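You operate a simulated robot arm through the tools that you are given. There is no shell and no other tool.

Carry out the task below with a simulated robot arm. There is one attempt and no reset: what you move stays moved.

## Task
Clear the sealer bed, switch off and get out the green cloth.
Fine: the bag goes in the teal tray; cloth from the open drawer to the bench top, not on the sealer, after switching off; drawer shut; wait till the lamp is dark.
Where things are to end (x, y in the base frame): green cloth within 0.06 m of [1.03, -0.49].

Only the result counts: the job must be done as asked and must still hold three seconds after the hand-in. Knocking over, shifting, dropping, spilling or breaking anything else fails it. Flat cloth is picked up by pressing the open fingertips on it (5 to 10 N) and closing them slowly along it; thin cloth reads only 2 to 8 mm in the jaws.

## Robot
A 6-joint arm with a two-finger gripper, fixed in place. Base frame: the origin is at the foot of the arm, x ahead of it, y to its left, z up; the work surface is at about z = 0.86. Readings come in m, degrees, newtons and seconds.
Its first joint turns from -166.0 to 166.0 degrees. Payload 2.45 kg.
The TCP is the grasp point between the finger pads, 0.02 m short of the fingertips. In the tool frame z runs along the fingers and y along their closing line. The gripper opens to 0.14 m. The gripper's body begins 0.168 m behind the TCP.
Orientation is that of the tool frame in the base frame, as a unit quaternion [x, y, z, w]. With the fingers straight down and closing along the base's y, the tool's x points along the base's -x, its y along +y and its z along -z.

## Interface
- The arm moves only by the tool servo_tool. Its argument "moves" is a list of rows, each a list of 7 numbers: the closure, from 0 (fully open) to 1 (shut), then the shift along the base's x, y, z in m, then the turn, a rotation vector about the base's x, y, z in degrees. In form: [[jaw, tx, ty, tz, rx, ry, rz], ...]. A call has 1 to 20 rows; each row is the pose to reach, as a shift and turn from the pose commanded when the call began. Each row takes 0.2 s and may step no farther than 0.05 m and 8.6 degrees from the row before; otherwise, or with a gripper value out of range, the whole call is refused. A pose out of reach is approached as far as the arm can. The call stops where the force on the tool passes 40 N (or 10 N more than at its start, if that is more) or the arm is blocked; 0.2 s more then pass. Each finger travels about 0.045 m/s and halts on what it meets, pressing with about 41 N; the grip force reading is that of the motor and also rises with nothing between the fingers. The clock runs only during rows and for 0.2 s after the last one: add rows that repeat a pose to give the fingers time. It gives the time, the measured TCP pose, the force on the tool (base axes), the opening and the grip force at its end, in the units of the frame above (readings bear some noise), with the torque about the TCP (base axes, N m) and any sound that the robot's microphone picked up, and new pictures: "views" is both (left out), scene, wrist or none.
- Cameras (640 x 400 px; columns grow to the right, rows downward): "scene" is fixed at [0.2313, 0.646, 1.6692]; the picture's right is [-0.68, -0.74, 0.00], its down [-0.56, 0.52, -0.65] and it looks along [0.48, -0.44, -0.76] (base axes); focal length 252 px, centre (320, 200). "wrist" rides on the gripper at [0.078, 0.011, -0.209] in the tool frame; the picture's right is [-0.14, 0.99, 0.00], its down [-0.92, -0.13, -0.37] and it looks along [-0.37, -0.05, 0.93] (tool axes); focal length 280 px, centre (320, 200). There is no depth. A picture from a camera that has moved, and an enlarged one, comes with that camera's place and axes in the base frame and with its lens. The place of the scene camera against the robot may be out by one fixed shift of up to 0.018 m in any direction.
- close_up(camera, box): a new picture of the part [left, top, right, bottom] of that camera's present view, enlarged. No time passes.
- hand_in(): hands the job in; it is judged then, once.

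Nothing tells you positions but the pictures and the camera data. Unless the task says otherwise, let go and move clear before handing in.

The tools are called after "Call:" as a command line: name --pt "numbers of a row" for each row, then --argument value for the rest, lists and objects as JSON in quotes. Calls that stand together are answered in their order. servo_tool: Moves the arm, as the interface text tells. Its arguments: {"type":"object","properties":{"moves":{"type":"array","items":{"type":"array","items":{"type":"number"}}},"views":{"type":"string","enum":["both","scene","wrist","none"]}},"required":["moves"]} The other tools are called the same way: close_up (camera, box) takes an enlarged picture of a part of a camera's view; hand_in () hands the job in.

At the start:

```text
clock: 0.0
ee_pos: [0.6926, -0.111, 1.2997]
ee_rot: [0.0, 1.0, 0.0, 0.0]
wrist_force: [0.8, -0.1, 0.4]
wrist_torque: [0.0, 0.0, -0.01]
grip_width: 0.14
finger_force: 0.1
```

scene: 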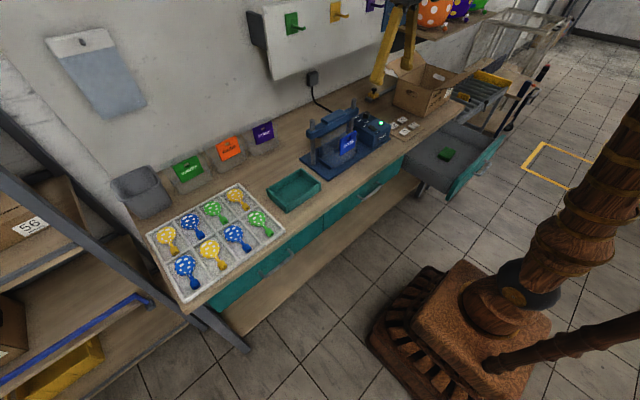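
wrist: 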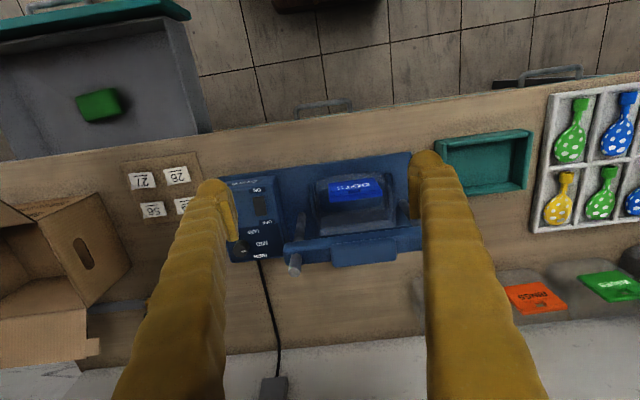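

I see a bench with a blue heat sealer (a small bag on its bed, control box with a lit lamp), a teal tray, and an open drawer with a green cloth. I'll look closer before moving.

Call:
close_up --camera "scene" --box '[280, 80, 440, 190]'

Call:
close_up --camera "scene" --box '[380, 100, 540, 210]'

Call:
close_up --camera "wrist" --box '[190, 130, 450, 290]'

Call:
close_up --camera "wrist" --box '[0, 0, 260, 200]'

```text
3.64 times, centred on (360, 135) of scene
camera zoom: at [0.2313, 0.646, 1.6692], right [-0.68, -0.74, 0.0], down [-0.56, 0.52, -0.65], along [0.48, -0.44, -0.76], focal length 915 px, centre (174, 436)
```

zoom: 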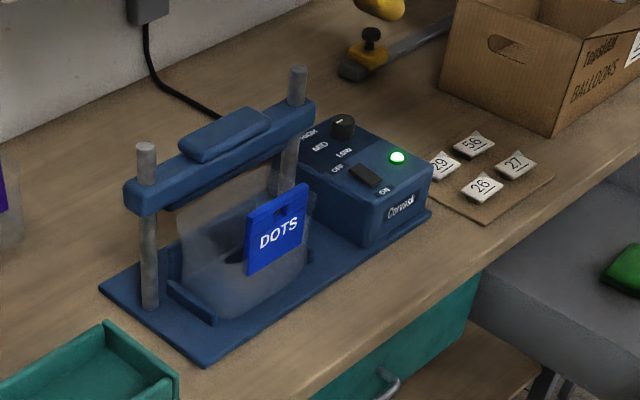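

```text
3.64 times, centred on (460, 155) of scene
camera zoom: at [0.2313, 0.646, 1.6692], right [-0.68, -0.74, 0.0], down [-0.56, 0.52, -0.65], along [0.48, -0.44, -0.76], focal length 915 px, centre (-189, 364)
```

zoom: 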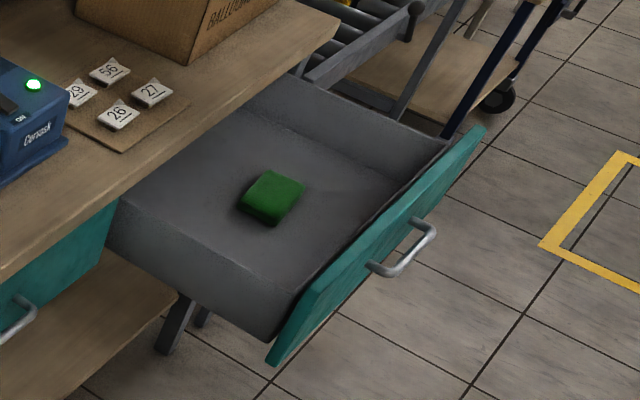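

```text
2.46 times, centred on (320, 210) of wrist
camera zoom: at [0.6152, -0.1001, 1.5089], right [0.14, 0.99, 0.0], down [0.92, -0.13, 0.37], along [0.37, -0.05, -0.93], focal length 690 px, centre (320, 175)
```

zoom: 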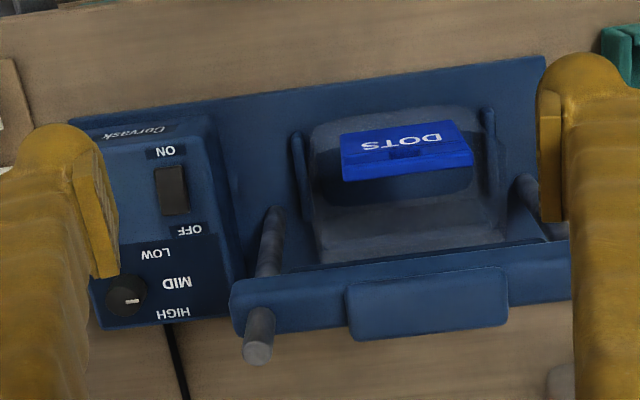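

```text
2.00 times, centred on (130, 100) of wrist
camera zoom: at [0.6152, -0.1001, 1.5089], right [0.14, 0.99, 0.0], down [0.92, -0.13, 0.37], along [0.37, -0.05, -0.93], focal length 561 px, centre (700, 400)
```

zoom: 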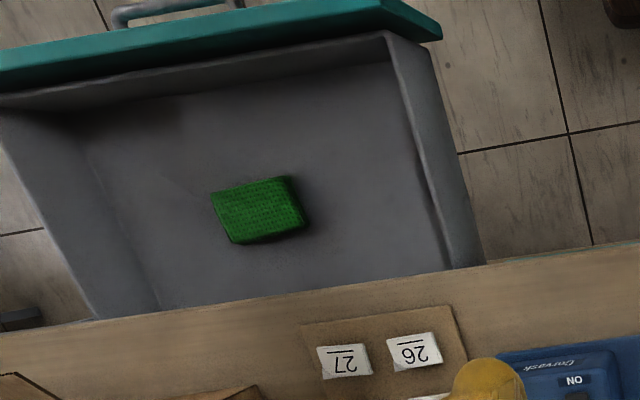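

The bag (clear, with an upright blue DOTS card) stands on the sealer bed around (0.84, -0.05), the switch is near (0.83, -0.26), the tray near (0.82, 0.25), and the cloth in the drawer near (0.58, -0.68). I'll back off and tilt to look at the bag and bar from the front.

Call:
servo_tool --pt "0 -0.03 0.012 -0.02 0 -7 0" --pt "0 -0.06 0.024 -0.04 0 -14 0" --pt "0 -0.09 0.036 -0.06 0 -21 0" --pt "0 -0.12 0.048 -0.08 0 -28 0" --pt "0 -0.15 0.06 -0.1 0 -35 0" --pt "0 -0.15 0.06 -0.1 0 -35 0"

```text
clock: 1.4
ee_pos: [0.5434, -0.0528, 1.2025]
ee_rot: [-0.002, 0.954, 0.0, 0.301]
wrist_force: [0.2, 0.2, 0.6]
wrist_torque: [-0.01, -0.02, 0.0]
grip_width: 0.1401
finger_force: 0.1
camera wrist: at [0.3591, -0.0414, 1.3294], right [0.11, 0.99, 0.08], down [0.54, -0.13, 0.83], along [0.83, -0.05, -0.55], focal length 280 px, centre (320, 200)
```

scene: 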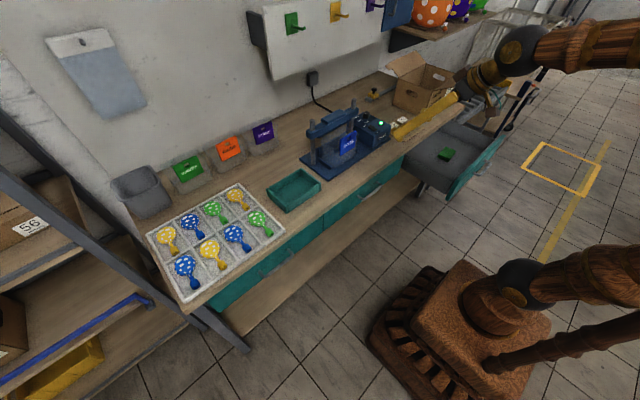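
wrist: 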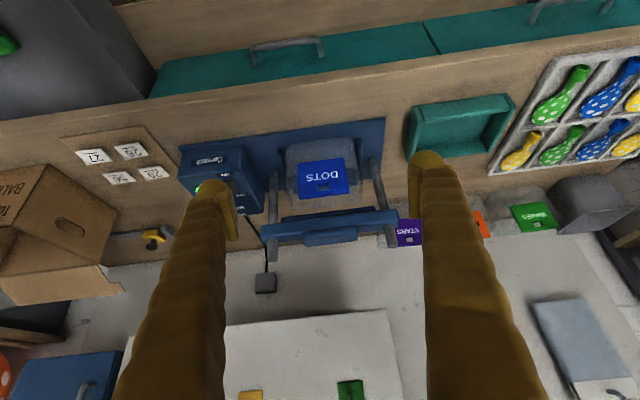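

Call:
close_up --camera "wrist" --box '[240, 110, 430, 250]'

Call:
close_up --camera "wrist" --box '[60, 100, 260, 260]'

```text
2.86 times, centred on (335, 180) of wrist
camera zoom: at [0.3591, -0.0414, 1.3294], right [0.11, 0.99, 0.08], down [0.54, -0.13, 0.83], along [0.83, -0.05, -0.55], focal length 801 px, centre (277, 257)
```

zoom: 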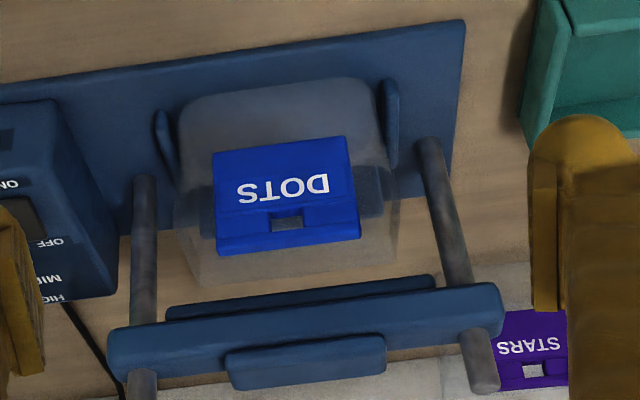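

```text
2.50 times, centred on (160, 180) of wrist
camera zoom: at [0.3591, -0.0414, 1.3294], right [0.11, 0.99, 0.08], down [0.54, -0.13, 0.83], along [0.83, -0.05, -0.55], focal length 701 px, centre (720, 250)
```

zoom: 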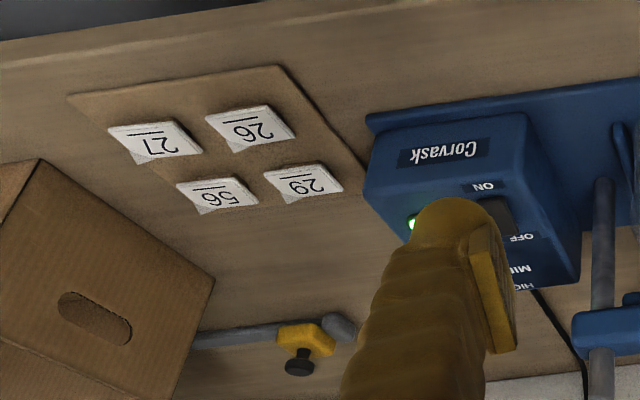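

The card's corners triangulate to x≈0.818, y from -0.11 to -0.01, z from 0.92 to 1.02. I'll look closer at the bag's shape.

Call:
close_up --camera "scene" --box '[300, 95, 372, 180]'

Call:
close_up --camera "wrist" --box '[270, 130, 400, 220]'

```text
4.71 times, centred on (336, 138) of scene
camera zoom: at [0.2313, 0.646, 1.6692], right [-0.68, -0.74, 0.0], down [-0.56, 0.52, -0.65], along [0.48, -0.44, -0.76], focal length 1184 px, centre (245, 494)
```

zoom: 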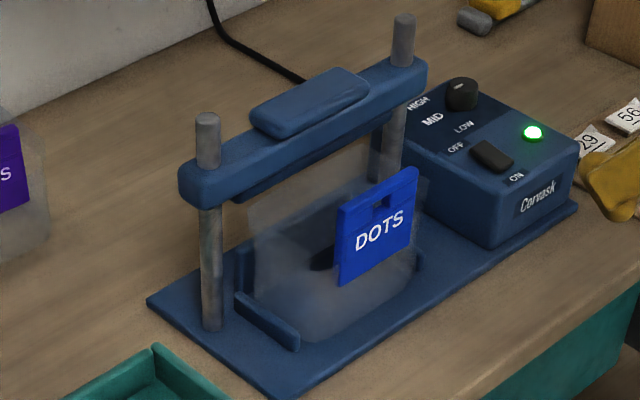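

```text
4.44 times, centred on (335, 175) of wrist
camera zoom: at [0.3591, -0.0414, 1.3294], right [0.11, 0.99, 0.08], down [0.54, -0.13, 0.83], along [0.83, -0.05, -0.55], focal length 1246 px, centre (253, 311)
```

zoom: 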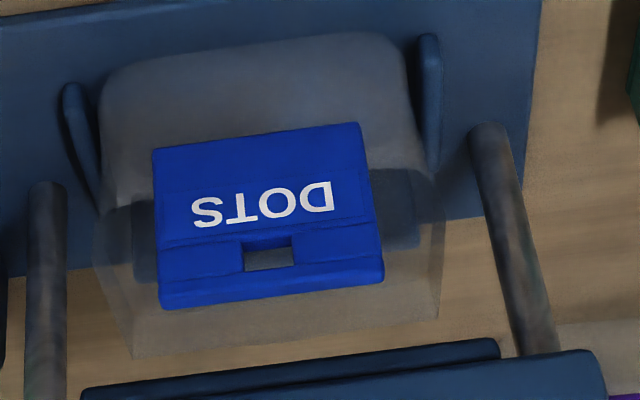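

The sealer's posts top out near z≈1.05 and the clear bag extends back from the card. I'll untilt, then take a side view with the tool yawed 90° (the same yaw I need to grip the card).

Call:
servo_tool --pt "0 0.03 0.02 0.01 0 7 0" --pt "0 0.06 0.04 0.02 0 14 0" --pt "0 0.09 0.06 0.03 0 21 0" --pt "0 0.12 0.08 0.04 0 28 0" --pt "0 0.157 0.101 0.05 0 35 0" --pt "0 0.157 0.101 0.05 0 35 0" --views "none"

Call:
servo_tool --pt "0 0.008 0.008 -0.008 -2.6 -2.6 -7.17" --pt "0 0.017 0.017 -0.02 -5.2 -5.2 -14.33" --pt "0 0.025 0.025 -0.035 -7.8 -7.8 -21.5" --pt "0 0.033 0.033 -0.05 -10.4 -10.4 -28.67" --pt "0 0.042 0.042 -0.065 -13.0 -13.0 -35.83" --pt "0 0.05 0.05 -0.08 -15.65 -15.65 -43" --pt "0 0.058 0.058 -0.095 -18.26 -18.26 -50.17" --pt "0 0.067 0.067 -0.11 -20.87 -20.87 -57.33" --pt "0 0.075 0.075 -0.125 -23.5 -23.5 -64.5" --pt "0 0.083 0.083 -0.14 -26.1 -26.1 -71.67" --pt "0 0.092 0.092 -0.155 -28.7 -28.7 -78.83" --pt "0 0.1 0.1 -0.17 -31.3 -31.3 -86.0" --pt "0 0.1 0.1 -0.17 -31.3 -31.3 -86.0"

```text
clock: 2.8
ee_pos: [0.699, 0.0485, 1.251]
ee_rot: [0.0, 1.0, 0.0, -0.001]
wrist_force: [0.4, -0.5, -0.6]
wrist_torque: [0.01, -0.01, -0.04]
grip_width: 0.1401
finger_force: 0.1
```

```text
clock: 5.6
ee_pos: [0.7985, 0.1482, 1.0804]
ee_rot: [0.664, 0.664, -0.241, 0.243]
wrist_force: [-0.8, -0.9, 0.4]
wrist_torque: [0.02, -0.02, 0.02]
grip_width: 0.1402
finger_force: 0.0
camera wrist: at [0.8102, 0.3438, 1.1905], right [0.99, -0.11, 0.09], down [-0.13, -0.47, 0.87], along [-0.05, -0.88, -0.48], focal length 280 px, centre (320, 200)
```

scene: 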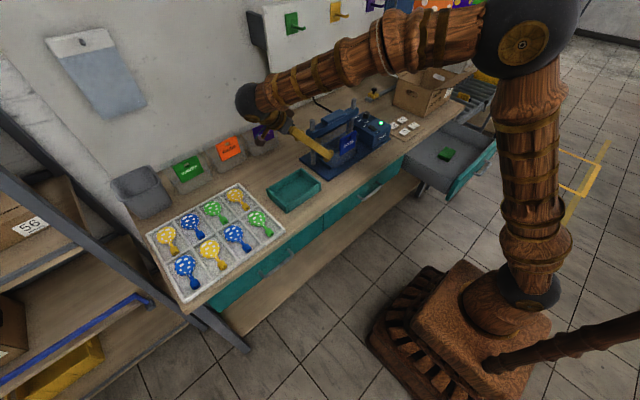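
wrist: 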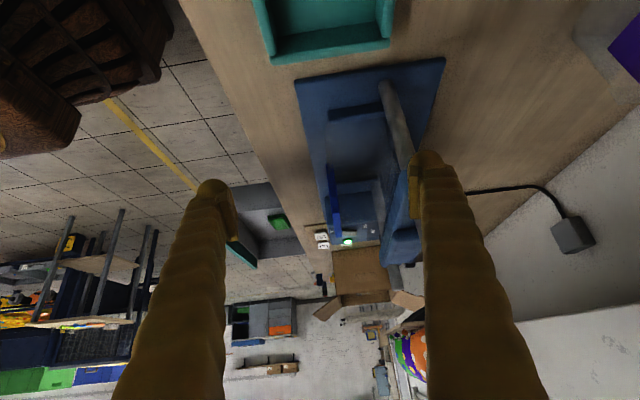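

Call:
close_up --camera "wrist" --box '[280, 50, 460, 270]'

Call:
close_up --camera "wrist" --box '[300, 130, 420, 260]'

```text
1.82 times, centred on (370, 160) of wrist
camera zoom: at [0.8102, 0.3438, 1.1905], right [0.99, -0.11, 0.09], down [-0.13, -0.47, 0.87], along [-0.05, -0.88, -0.48], focal length 510 px, centre (229, 273)
```

zoom: 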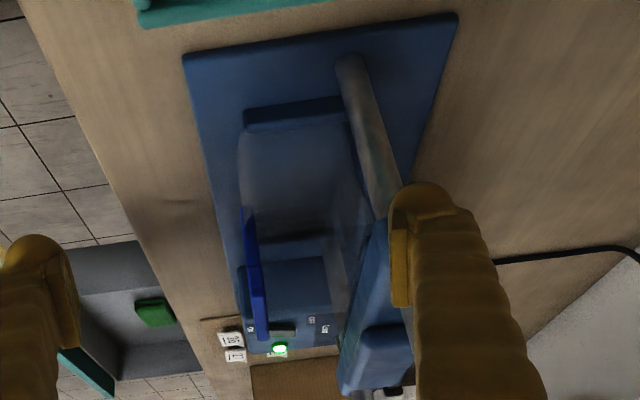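

```text
3.08 times, centred on (360, 195) of wrist
camera zoom: at [0.8102, 0.3438, 1.1905], right [0.99, -0.11, 0.09], down [-0.13, -0.47, 0.87], along [-0.05, -0.88, -0.48], focal length 863 px, centre (197, 215)
```

zoom: 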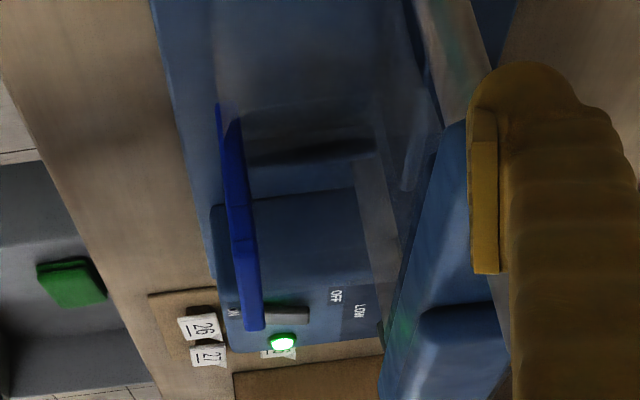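

From the side, the card's thick top strip (about 9 mm) stands above the clear body, which reaches back toward the bar. I'll go straight above the card with the jaw partly closed and check alignment.

Call:
servo_tool --pt "0.3 0.0 0.0 0.04 8 0 0" --pt "0.4 0.005 -0.04 0.07 16 0 0" --pt "0.45 0.01 -0.085 0.07 24 0 0" --pt "0.45 0.015 -0.13 0.07 32 0 0" --pt "0.45 0.015 -0.17 0.07 40 0 0" --pt "0.45 0.015 -0.21 0.05 40 0 0" --pt "0.45 0.015 -0.21 0.02 40 0 0" --pt "0.45 0.015 -0.21 0.02 40 0 0"

```text
refused: row 2 steps farther than a row can; nothing moved
```

Row 2 was just too long a step; I'll shorten it and repeat the same approach to above the card.

Call:
servo_tool --pt "0.3 0.0 0.0 0.045 8 0 0" --pt "0.4 0.005 -0.04 0.07 16 0 0" --pt "0.45 0.01 -0.085 0.07 24 0 0" --pt "0.45 0.015 -0.13 0.07 32 0 0" --pt "0.45 0.015 -0.17 0.07 40 0 0" --pt "0.45 0.015 -0.21 0.05 40 0 0" --pt "0.45 0.015 -0.21 0.02 40 0 0" --pt "0.45 0.015 -0.21 0.02 40 0 0"

```text
clock: 7.4
ee_pos: [0.8133, -0.0605, 1.0998]
ee_rot: [0.706, 0.708, 0.0, 0.0]
wrist_force: [0.2, 0.0, 0.7]
wrist_torque: [0.02, -0.02, -0.02]
grip_width: 0.077
finger_force: 0.1
camera wrist: at [0.8259, 0.0183, 1.3089], right [0.99, -0.14, 0.0], down [-0.13, -0.92, 0.37], along [-0.05, -0.36, -0.93], focal length 280 px, centre (320, 200)
```

scene: 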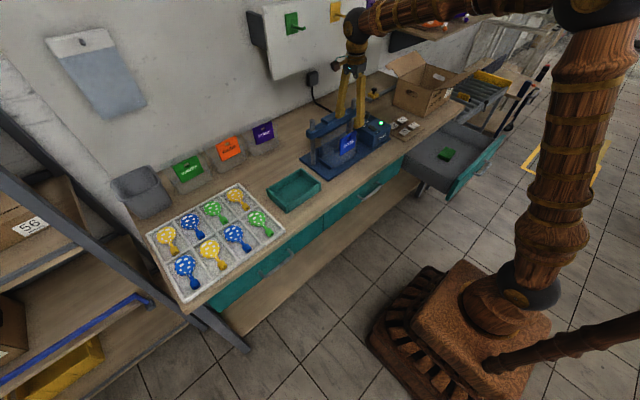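
wrist: 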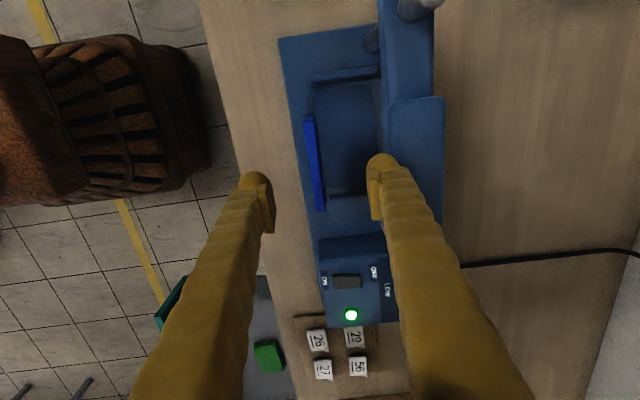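

Call:
close_up --camera "wrist" --box '[240, 0, 460, 240]'

Call:
close_up --camera "wrist" --box '[280, 220, 420, 340]'

```text
1.67 times, centred on (350, 120) of wrist
camera zoom: at [0.8259, 0.0183, 1.3089], right [0.99, -0.14, 0.0], down [-0.13, -0.92, 0.37], along [-0.05, -0.36, -0.93], focal length 467 px, centre (270, 333)
```

zoom: 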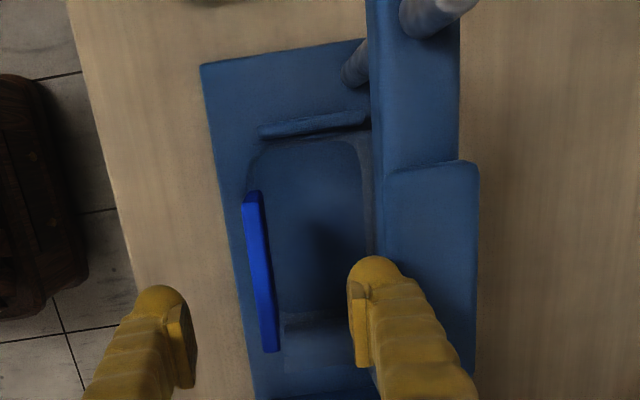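

```text
3.33 times, centred on (350, 280) of wrist
camera zoom: at [0.8259, 0.0183, 1.3089], right [0.99, -0.14, 0.0], down [-0.13, -0.92, 0.37], along [-0.05, -0.36, -0.93], focal length 935 px, centre (220, -67)
```

zoom: 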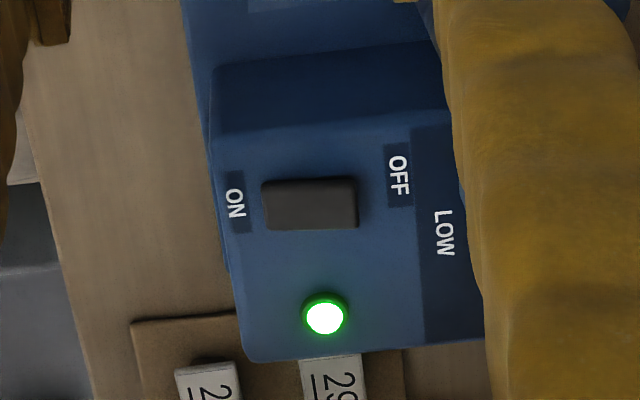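

The card sits almost exactly between the fingers at x≈0.810, y≈-0.057. I'll descend so the pads straddle its thick top strip, then close slowly.

Call:
servo_tool --pt "0.45 -0.003 0.003 -0.03 0 0 0" --pt "0.45 -0.004 0.003 -0.06 0 0 0" --pt "0.45 -0.004 0.003 -0.08 0 0 0" --pt "0.45 -0.004 0.003 -0.096 0 0 0" --pt "0.45 -0.004 0.003 -0.096 0 0 0" --views "wrist"

```text
clock: 8.6
ee_pos: [0.811, -0.0588, 1.0018]
ee_rot: [0.707, 0.707, 0.0, 0.0]
wrist_force: [-0.6, 0.5, -0.4]
wrist_torque: [0.0, -0.01, 0.0]
grip_width: 0.0767
finger_force: 0.0
camera wrist: at [0.8232, 0.0201, 1.2119], right [0.99, -0.14, 0.0], down [-0.13, -0.92, 0.37], along [-0.05, -0.37, -0.93], focal length 280 px, centre (320, 200)
```

wrist: 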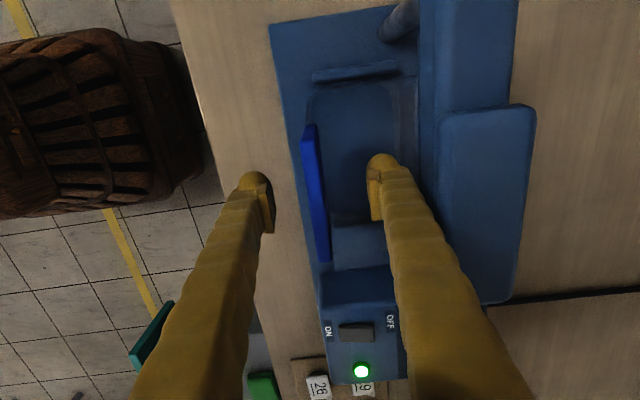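

The pads are level with the card and centred on it, so I'll close now.

Call:
servo_tool --pt "0.6 0 0 0 0 0 0" --pt "0.75 0 0 0 0 0 0" --pt "0.88 0 0 0 0 0 0" --pt "1.0 0 0 0 0 0 0" --pt "1.0 0 0 0 0 0 0" --pt "1.0 0 0 0 0 0 0" --views "wrist"

```text
clock: 10.0
ee_pos: [0.811, -0.0579, 1.0028]
ee_rot: [0.707, 0.707, 0.0, 0.0]
wrist_force: [0.3, -0.1, 0.2]
wrist_torque: [-0.01, -0.02, -0.01]
grip_width: 0.0105
finger_force: 37.8
camera wrist: at [0.8232, 0.0201, 1.2122], right [0.99, -0.14, 0.0], down [-0.13, -0.92, 0.37], along [-0.05, -0.37, -0.93], focal length 280 px, centre (320, 200)
```

wrist: 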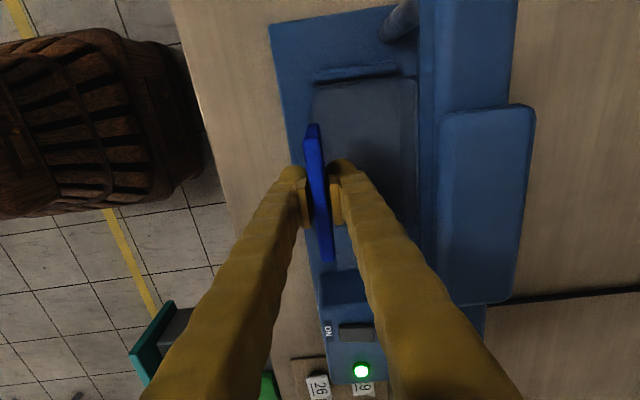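

The card is gripped (10.5 mm). I'll lift a hair and pull the bag forward out from under the bar before raising it.

Call:
servo_tool --pt "1.0 0 0 0.004 0 0 0" --pt "1.0 -0.02 0 0.005 0 0 0" --pt "1.0 -0.04 0 0.006 0 0 0" --pt "1.0 -0.06 0 0.008 0 0 0" --pt "1.0 -0.08 0 0.01 0 0 0" --pt "1.0 -0.08 0 0.01 0 0 0"

```text
clock: 11.4
ee_pos: [0.7304, -0.0587, 1.0095]
ee_rot: [0.707, 0.707, -0.001, 0.001]
wrist_force: [-0.6, 0.9, -0.3]
wrist_torque: [-0.01, 0.0, 0.02]
grip_width: 0.0104
finger_force: 37.5
camera wrist: at [0.7418, 0.0188, 1.2203], right [0.99, -0.14, 0.0], down [-0.13, -0.92, 0.37], along [-0.05, -0.37, -0.93], focal length 280 px, centre (320, 200)
```

scene: 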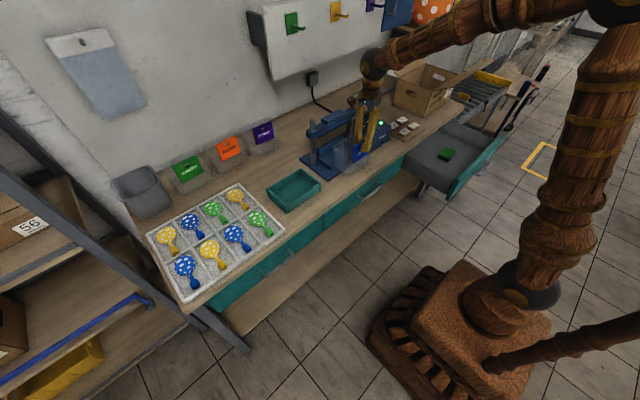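
wrist: 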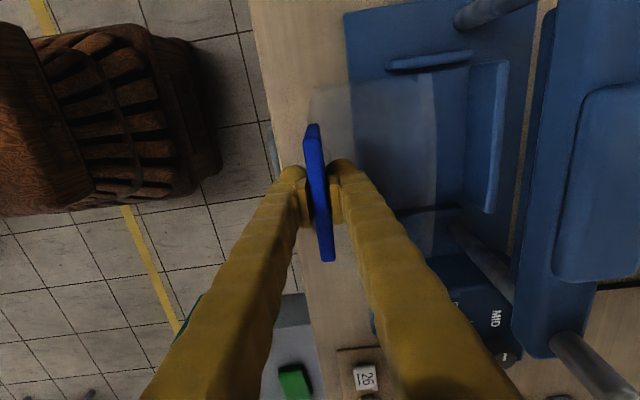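

The bag came forward freely. Now I'll raise it and carry it over toward the tray, keeping clear of the post.

Call:
servo_tool --pt "1.0 0 0 0.045 0 0 0" --pt "1.0 0 0 0.09 0 0 0" --pt "1.0 0 0 0.13 0 0 0" --pt "1.0 0 0.045 0.14 0 0 0" --pt "1.0 0 0.09 0.14 0 0 0" --pt "1.0 0 0.135 0.14 0 0 0" --pt "1.0 0.0 0.18 0.14 0 0 0" --pt "1.0 0.02 0.22 0.14 0 0 0" --pt "1.0 0.04 0.26 0.14 0 0 0" --pt "1.0 0.055 0.3 0.14 0 0 0" --pt "1.0 0.055 0.3 0.14 0 0 0"

```text
clock: 13.8
ee_pos: [0.7863, 0.2444, 1.1527]
ee_rot: [0.707, 0.707, 0.0, 0.0]
wrist_force: [0.0, 0.4, -1.1]
wrist_torque: [0.01, -0.02, -0.02]
grip_width: 0.0103
finger_force: 37.5
camera wrist: at [0.7977, 0.3225, 1.3625], right [0.99, -0.14, 0.0], down [-0.13, -0.92, 0.37], along [-0.05, -0.37, -0.93], focal length 280 px, centre (320, 200)
```

scene: 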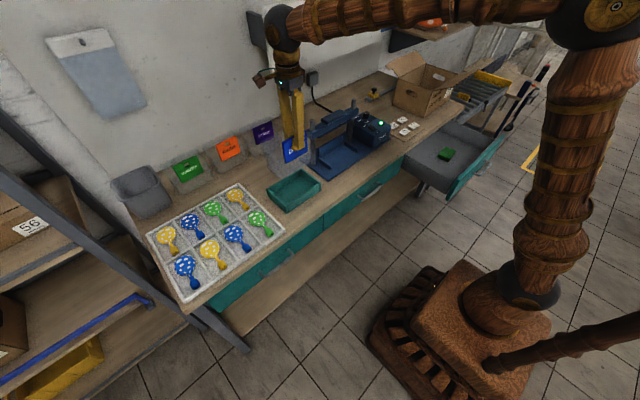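
wrist: 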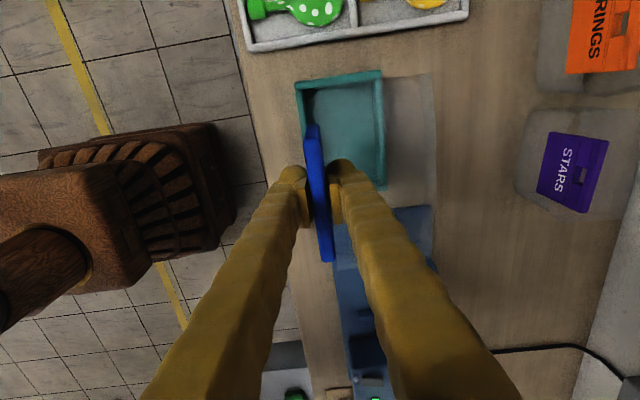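

Call:
close_up --camera "wrist" --box '[240, 40, 480, 220]'

Call:
close_up --camera "scene" --box '[230, 110, 350, 220]'

```text
2.22 times, centred on (360, 130) of wrist
camera zoom: at [0.7977, 0.3225, 1.3625], right [0.99, -0.14, 0.0], down [-0.13, -0.92, 0.37], along [-0.05, -0.37, -0.93], focal length 623 px, centre (231, 356)
```

zoom: 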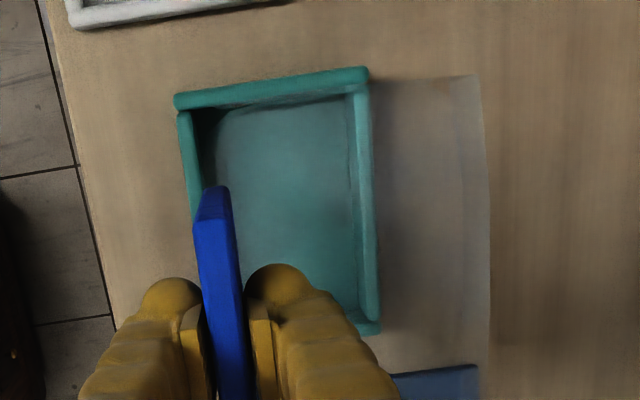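

```text
3.64 times, centred on (290, 165) of scene
camera zoom: at [0.2313, 0.646, 1.6692], right [-0.68, -0.74, 0.0], down [-0.56, 0.52, -0.65], along [0.48, -0.44, -0.76], focal length 915 px, centre (429, 327)
```

zoom: 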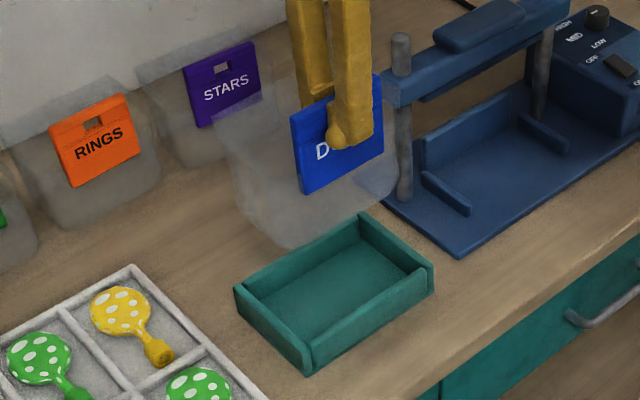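

The tray's rim spans about x 0.761–0.894, y 0.148–0.332; the bag's body runs from the card back about 0.10 m. I'll centre the bag over the tray and lower to just above the rim to check.

Call:
servo_tool --pt "1.0 -0.003 -0.004 -0.03 0 0 0" --pt "1.0 -0.003 -0.004 -0.06 0 0 0" --pt "1.0 -0.003 -0.004 -0.085 0 0 0" --pt "1.0 -0.003 -0.004 -0.1 0 0 0" --pt "1.0 -0.003 -0.004 -0.1 0 0 0"

Call:
close_up --camera "wrist" --box '[240, 20, 480, 240]'

Call:
close_up --camera "scene" --box '[240, 120, 340, 220]'

```text
clock: 15.0
ee_pos: [0.7825, 0.2404, 1.0528]
ee_rot: [0.707, 0.707, 0.0, 0.0]
wrist_force: [-0.8, 0.2, -0.4]
wrist_torque: [0.0, 0.02, 0.0]
grip_width: 0.0102
finger_force: 37.7
camera wrist: at [0.794, 0.3182, 1.262], right [0.99, -0.14, 0.0], down [-0.13, -0.92, 0.37], along [-0.05, -0.37, -0.93], focal length 280 px, centre (320, 200)
```

scene: 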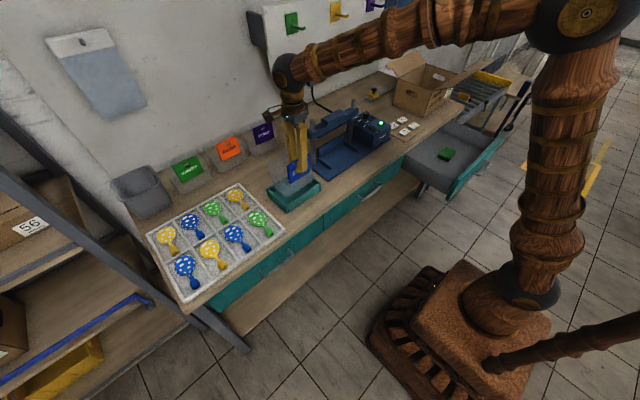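
wrist: 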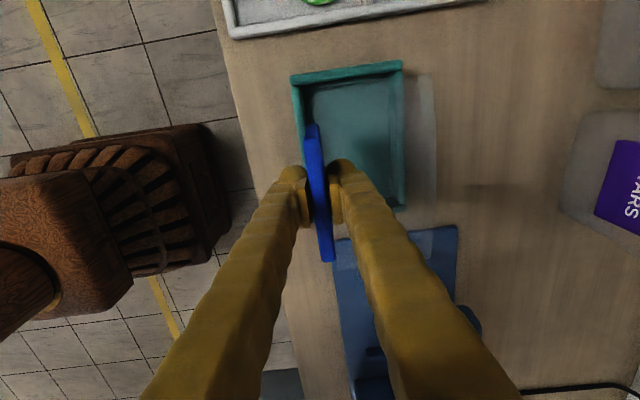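

```text
1.82 times, centred on (360, 130) of wrist
camera zoom: at [0.794, 0.3182, 1.262], right [0.99, -0.14, 0.0], down [-0.13, -0.92, 0.37], along [-0.05, -0.37, -0.93], focal length 510 px, centre (247, 327)
```

zoom: 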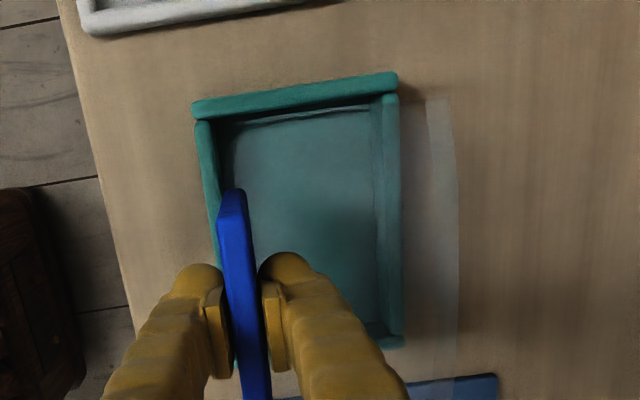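

```text
4.00 times, centred on (290, 170) of scene
camera zoom: at [0.2313, 0.646, 1.6692], right [-0.68, -0.74, 0.0], down [-0.56, 0.52, -0.65], along [0.48, -0.44, -0.76], focal length 1006 px, centre (440, 320)
```

zoom: 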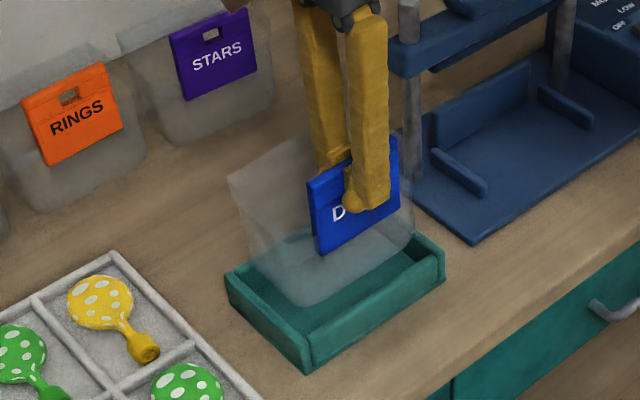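

The bag bottom is hanging inside the tray's outline. I'll lower it slowly and watch for contact force.

Call:
servo_tool --pt "1.0 0 0 -0.015 0 0 0" --pt "1.0 0 0 -0.03 0 0 0" --pt "1.0 0 0 -0.038 0 0 0" --pt "1.0 0 0 -0.045 0 0 0" --pt "1.0 0 0 -0.045 0 0 0"

Call:
close_up --camera "scene" --box '[240, 120, 340, 220]'

```text
clock: 16.2
ee_pos: [0.7836, 0.2404, 1.0078]
ee_rot: [0.707, 0.707, 0.0, -0.001]
wrist_force: [1.0, -0.2, 0.2]
wrist_torque: [0.03, 0.02, 0.0]
grip_width: 0.0105
finger_force: 37.8
camera wrist: at [0.7949, 0.3182, 1.2169], right [0.99, -0.14, 0.0], down [-0.13, -0.92, 0.37], along [-0.05, -0.37, -0.93], focal length 280 px, centre (320, 200)
```

scene: 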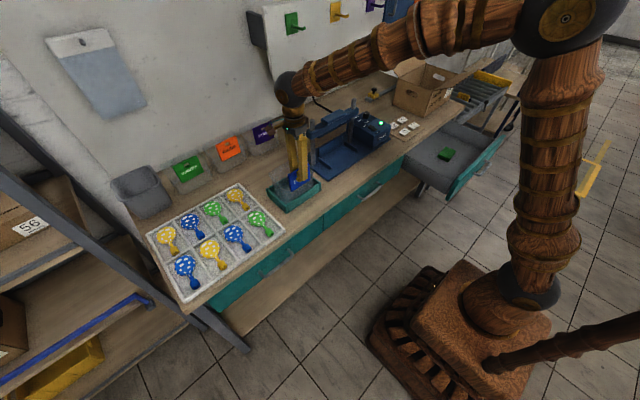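
wrist: 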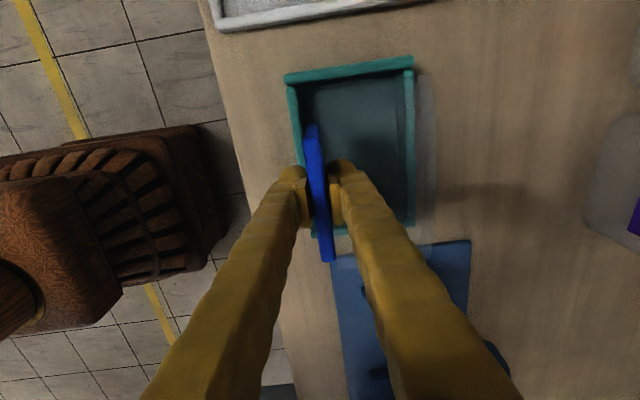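

```text
4.00 times, centred on (290, 170) of scene
camera zoom: at [0.2313, 0.646, 1.6692], right [-0.68, -0.74, 0.0], down [-0.56, 0.52, -0.65], along [0.48, -0.44, -0.76], focal length 1006 px, centre (440, 320)
```

zoom: 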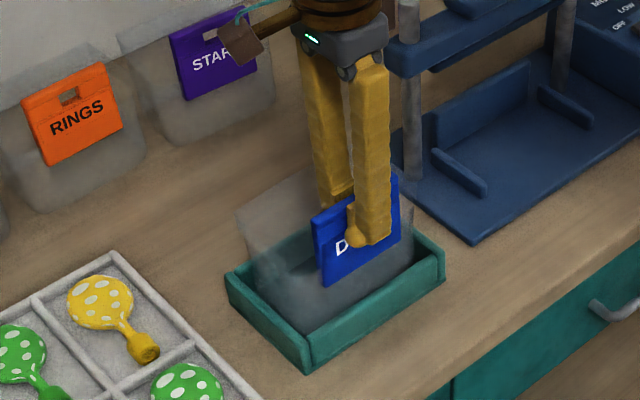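

The bag is nested inside the tray. I'll go down the last centimetre in small steps.

Call:
servo_tool --pt "1.0 0 0 -0.004 0 0 0" --pt "1.0 0 0 -0.008 0 0 0" --pt "1.0 0 0 -0.008 0 0 0" --views "none"

```text
clock: 17.0
ee_pos: [0.783, 0.2383, 0.9997]
ee_rot: [0.707, 0.707, -0.001, 0.0]
wrist_force: [-0.4, -0.2, 0.8]
wrist_torque: [0.0, -0.02, 0.02]
grip_width: 0.0105
finger_force: 37.8
```

Call:
servo_tool --pt "1.0 0 0 -0.003 0 0 0" --pt "1.0 0 0 -0.003 0 0 0" --views "none"

Call:
close_up --camera "scene" --box '[255, 150, 335, 220]'

```text
clock: 17.6
ee_pos: [0.7829, 0.2395, 0.9978]
ee_rot: [0.707, 0.707, 0.0, 0.001]
wrist_force: [-3.4, -1.8, 21.3]
wrist_torque: [-0.14, -0.01, -0.04]
grip_width: 0.0104
finger_force: 37.3
```

```text
5.71 times, centred on (295, 185) of scene
camera zoom: at [0.2313, 0.646, 1.6692], right [-0.68, -0.74, 0.0], down [-0.56, 0.52, -0.65], along [0.48, -0.44, -0.76], focal length 1438 px, centre (463, 286)
```

zoom: 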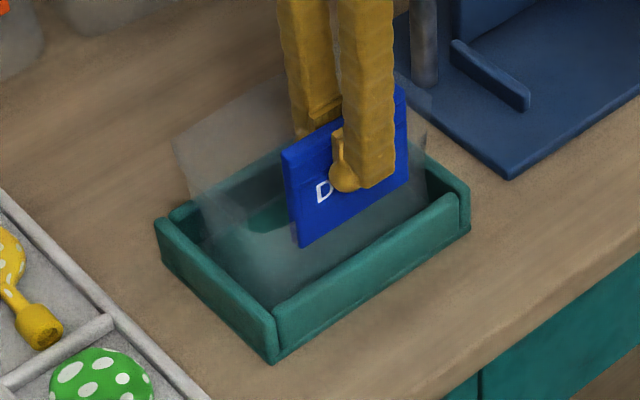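

The bag touched the tray floor evenly (about 21 N on the last step). I'll back off 2 mm, release to the same opening I approached with, and rise.

Call:
servo_tool --pt "1.0 0 0 0.0015 0 0 0" --pt "1.0 0 0 0.002 0 0 0" --views "none"

Call:
servo_tool --pt "0.9 0 0 0 0 0 0" --pt "0.8 0 0 0 0 0 0" --pt "0.7 0 0 0 0 0 0" --pt "0.6 0 0 0 0 0 0" --pt "0.5 0 0 0 0 0 0" --pt "0.5 0 0 0 0 0 0"

```text
clock: 18.2
ee_pos: [0.7818, 0.2389, 0.999]
ee_rot: [0.707, 0.707, -0.001, -0.001]
wrist_force: [0.7, 0.0, -0.9]
wrist_torque: [0.01, 0.0, -0.01]
grip_width: 0.0104
finger_force: 37.1
```

```text
clock: 19.6
ee_pos: [0.7823, 0.2401, 0.9991]
ee_rot: [0.707, 0.707, 0.001, 0.001]
wrist_force: [0.6, 0.4, 0.7]
wrist_torque: [-0.01, 0.0, -0.03]
grip_width: 0.0701
finger_force: 0.0
camera wrist: at [0.7941, 0.3182, 1.2092], right [0.99, -0.14, 0.0], down [-0.13, -0.92, 0.37], along [-0.05, -0.37, -0.93], focal length 280 px, centre (320, 200)
```

scene: 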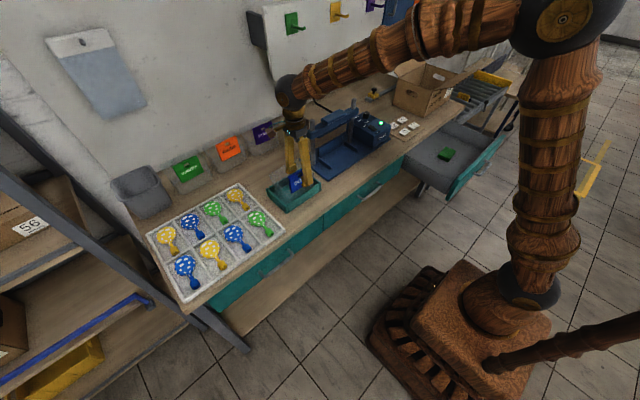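
wrist: 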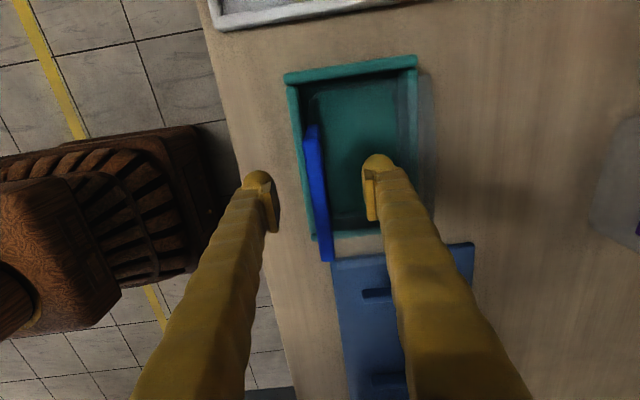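

The bag is standing in the tray, released. Next I'll rise and cross over the sealer to hover above the OFF end of the rocker, near (0.847, -0.258).

Call:
servo_tool --pt "0.5 0 0 0.03 0 0 0" --pt "0.5 0 0 0.07 0 0 0" --pt "0.5 0 0 0.115 0 0 0" --pt "0.5 0 0 0.16 0 0 0" --pt "0.6 0.006 -0.048 0.17 0 0 0" --pt "0.7 0.012 -0.096 0.17 0 0 0" --pt "0.8 0.018 -0.144 0.17 0 0 0" --pt "0.9 0.024 -0.192 0.17 0 0 0" --pt "1.0 0.03 -0.24 0.17 0 0 0" --pt "1.0 0.036 -0.288 0.17 0 0 0" --pt "1.0 0.042 -0.336 0.17 0 0 0" --pt "1.0 0.048 -0.384 0.17 0 0 0" --pt "1.0 0.054 -0.43 0.17 0 0 0" --pt "1.0 0.06 -0.468 0.17 0 0 0" --pt "1.0 0.064 -0.498 0.15 0 0 0" --pt "1.0 0.064 -0.498 0.11 0 0 0" --pt "1.0 0.064 -0.498 0.08 0 0 0" --pt "1.0 0.064 -0.498 0.08 0 0 0"

Call:
close_up --camera "wrist" --box '[240, 120, 400, 240]'

Call:
close_up --camera "scene" --box '[340, 90, 430, 160]'

Call:
close_up --camera "scene" --box '[240, 130, 340, 220]'

```text
clock: 23.4
ee_pos: [0.8453, -0.2565, 1.08]
ee_rot: [0.707, 0.707, 0.0, 0.0]
wrist_force: [0.3, 0.7, -0.7]
wrist_torque: [0.02, 0.04, -0.01]
grip_width: 0.0002
finger_force: 29.6
camera wrist: at [0.8569, -0.1791, 1.2891], right [0.99, -0.14, 0.0], down [-0.13, -0.92, 0.37], along [-0.05, -0.37, -0.93], focal length 280 px, centre (320, 200)
```

scene: 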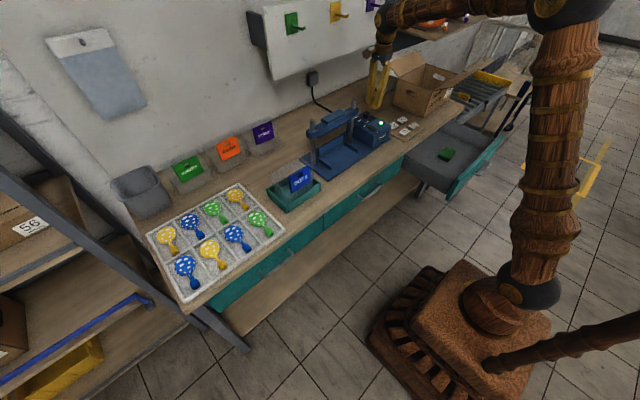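
wrist: 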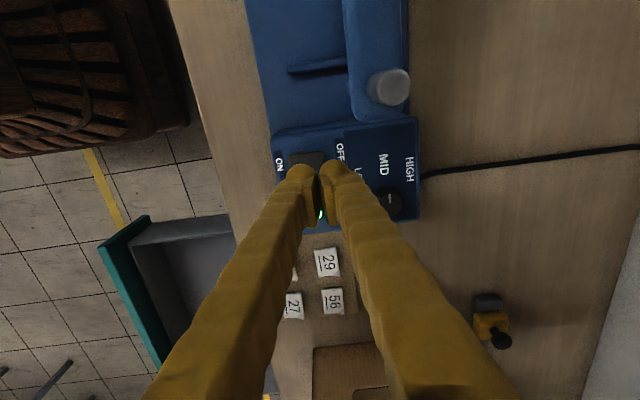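

```text
3.33 times, centred on (320, 180) of wrist
camera zoom: at [0.8569, -0.1791, 1.2891], right [0.99, -0.14, 0.0], down [-0.13, -0.92, 0.37], along [-0.05, -0.37, -0.93], focal length 935 px, centre (320, 267)
```

zoom: 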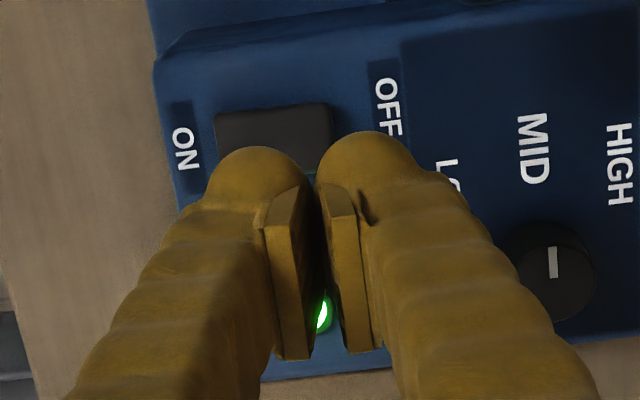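

```text
5.71 times, centred on (385, 125) of scene
camera zoom: at [0.2313, 0.646, 1.6692], right [-0.68, -0.74, 0.0], down [-0.56, 0.52, -0.65], along [0.48, -0.44, -0.76], focal length 1438 px, centre (-51, 629)
```

zoom: 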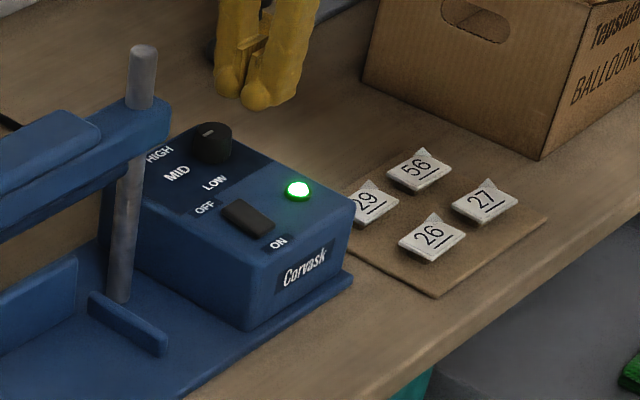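

```text
4.44 times, centred on (290, 175) of scene
camera zoom: at [0.2313, 0.646, 1.6692], right [-0.68, -0.74, 0.0], down [-0.56, 0.52, -0.65], along [0.48, -0.44, -0.76], focal length 1118 px, centre (453, 311)
```

zoom: 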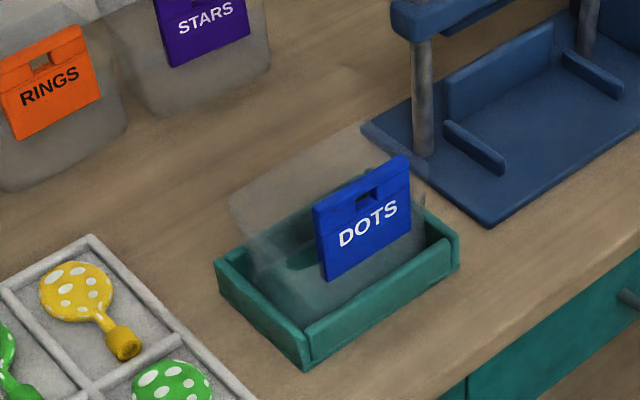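

The bag stands properly in the tray, and the rocker's OFF end is right below the closed fingertips. I'll lower and press it gently.

Call:
servo_tool --pt "1.0 0.001 -0.003 -0.04 0 0 0" --pt "1.0 0.001 -0.003 -0.075 0 0 0" --pt "1.0 0.001 -0.003 -0.085 0 0 0" --pt "1.0 0.001 -0.003 -0.09 0 0 0" --pt "1.0 0.001 -0.003 -0.09 0 0 0" --views "wrist"

```text
clock: 24.6
ee_pos: [0.8463, -0.262, 0.9895]
ee_rot: [0.707, 0.707, 0.0, -0.001]
wrist_force: [0.4, -1.0, 0.2]
wrist_torque: [0.02, 0.0, -0.02]
grip_width: 0.0
finger_force: 30.1
camera wrist: at [0.8581, -0.1837, 1.1985], right [0.99, -0.14, 0.0], down [-0.13, -0.92, 0.37], along [-0.05, -0.37, -0.93], focal length 280 px, centre (320, 200)
```

wrist: 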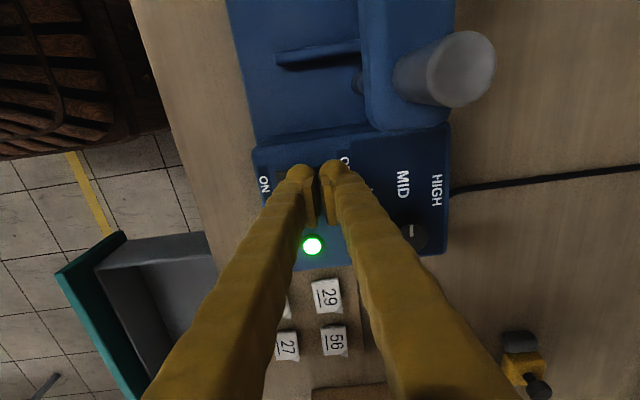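

No contact yet with the tips at about z≈0.969. I'll continue down in small steps.

Call:
servo_tool --pt "1.0 0 0 -0.004 0 0 0" --pt "1.0 0 0 -0.007 0 0 0" --pt "1.0 0 0 -0.007 0 0 0" --views "none"

```text
clock: 25.4
ee_pos: [0.8468, -0.2628, 0.9822]
ee_rot: [0.707, 0.707, -0.001, 0.0]
wrist_force: [0.2, -0.8, 0.0]
wrist_torque: [-0.02, 0.03, 0.0]
grip_width: 0.0003
finger_force: 28.8
```

Call:
servo_tool --pt "1.0 0 0 -0.003 0 0 0" --pt "1.0 0 0 -0.006 0 0 0" --pt "1.0 0 0 -0.006 0 0 0" --views "none"

```text
clock: 26.2
ee_pos: [0.8469, -0.2626, 0.9773]
ee_rot: [0.708, 0.707, 0.0, 0.0]
wrist_force: [0.1, 0.7, 2.5]
wrist_torque: [0.02, 0.01, -0.03]
grip_width: 0.0001
finger_force: 29.3
```

First contact (2.5 N). I'll press a little further.

Call:
servo_tool --pt "1.0 0 0 -0.002 0 0 0" --pt "1.0 0 0 -0.003 0 0 0" --views "wrist"

Call:
close_up --camera "wrist" --box '[230, 120, 450, 280]'

```text
clock: 26.8
ee_pos: [0.8485, -0.2631, 0.9763]
ee_rot: [0.706, 0.708, 0.0, 0.001]
wrist_force: [-0.3, -0.6, 5.6]
wrist_torque: [0.05, 0.08, -0.05]
grip_width: 0.0
finger_force: 28.8
stopped in row 2: the force on the tool passed its limit at 46 N (the readings are from after the stop); the commanded pose is now the measured one
camera wrist: at [0.859, -0.1839, 1.1863], right [0.99, -0.14, 0.0], down [-0.13, -0.92, 0.37], along [-0.05, -0.37, -0.93], focal length 280 px, centre (320, 200)
```

wrist: 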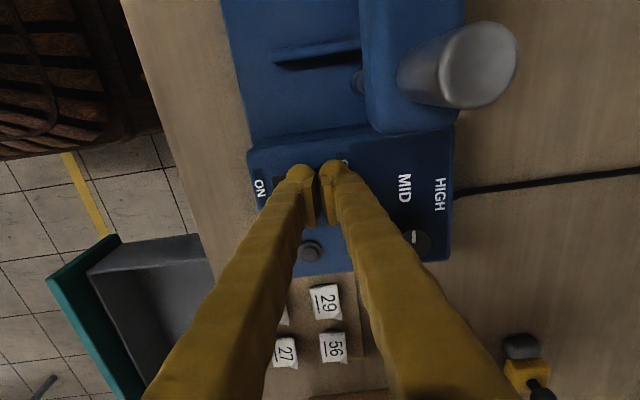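

```text
2.50 times, centred on (340, 200) of wrist
camera zoom: at [0.859, -0.1839, 1.1863], right [0.99, -0.14, 0.0], down [-0.13, -0.92, 0.37], along [-0.05, -0.37, -0.93], focal length 701 px, centre (270, 200)
```

zoom: 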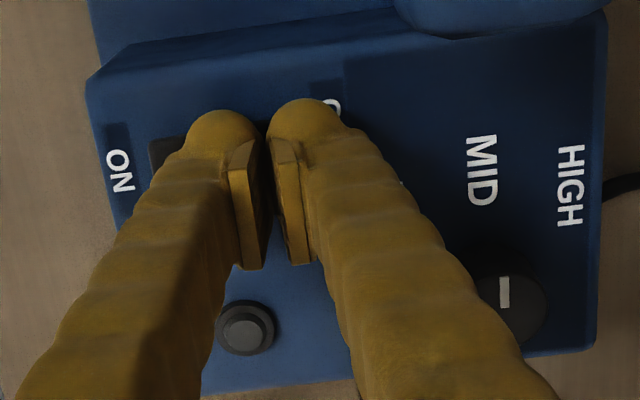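

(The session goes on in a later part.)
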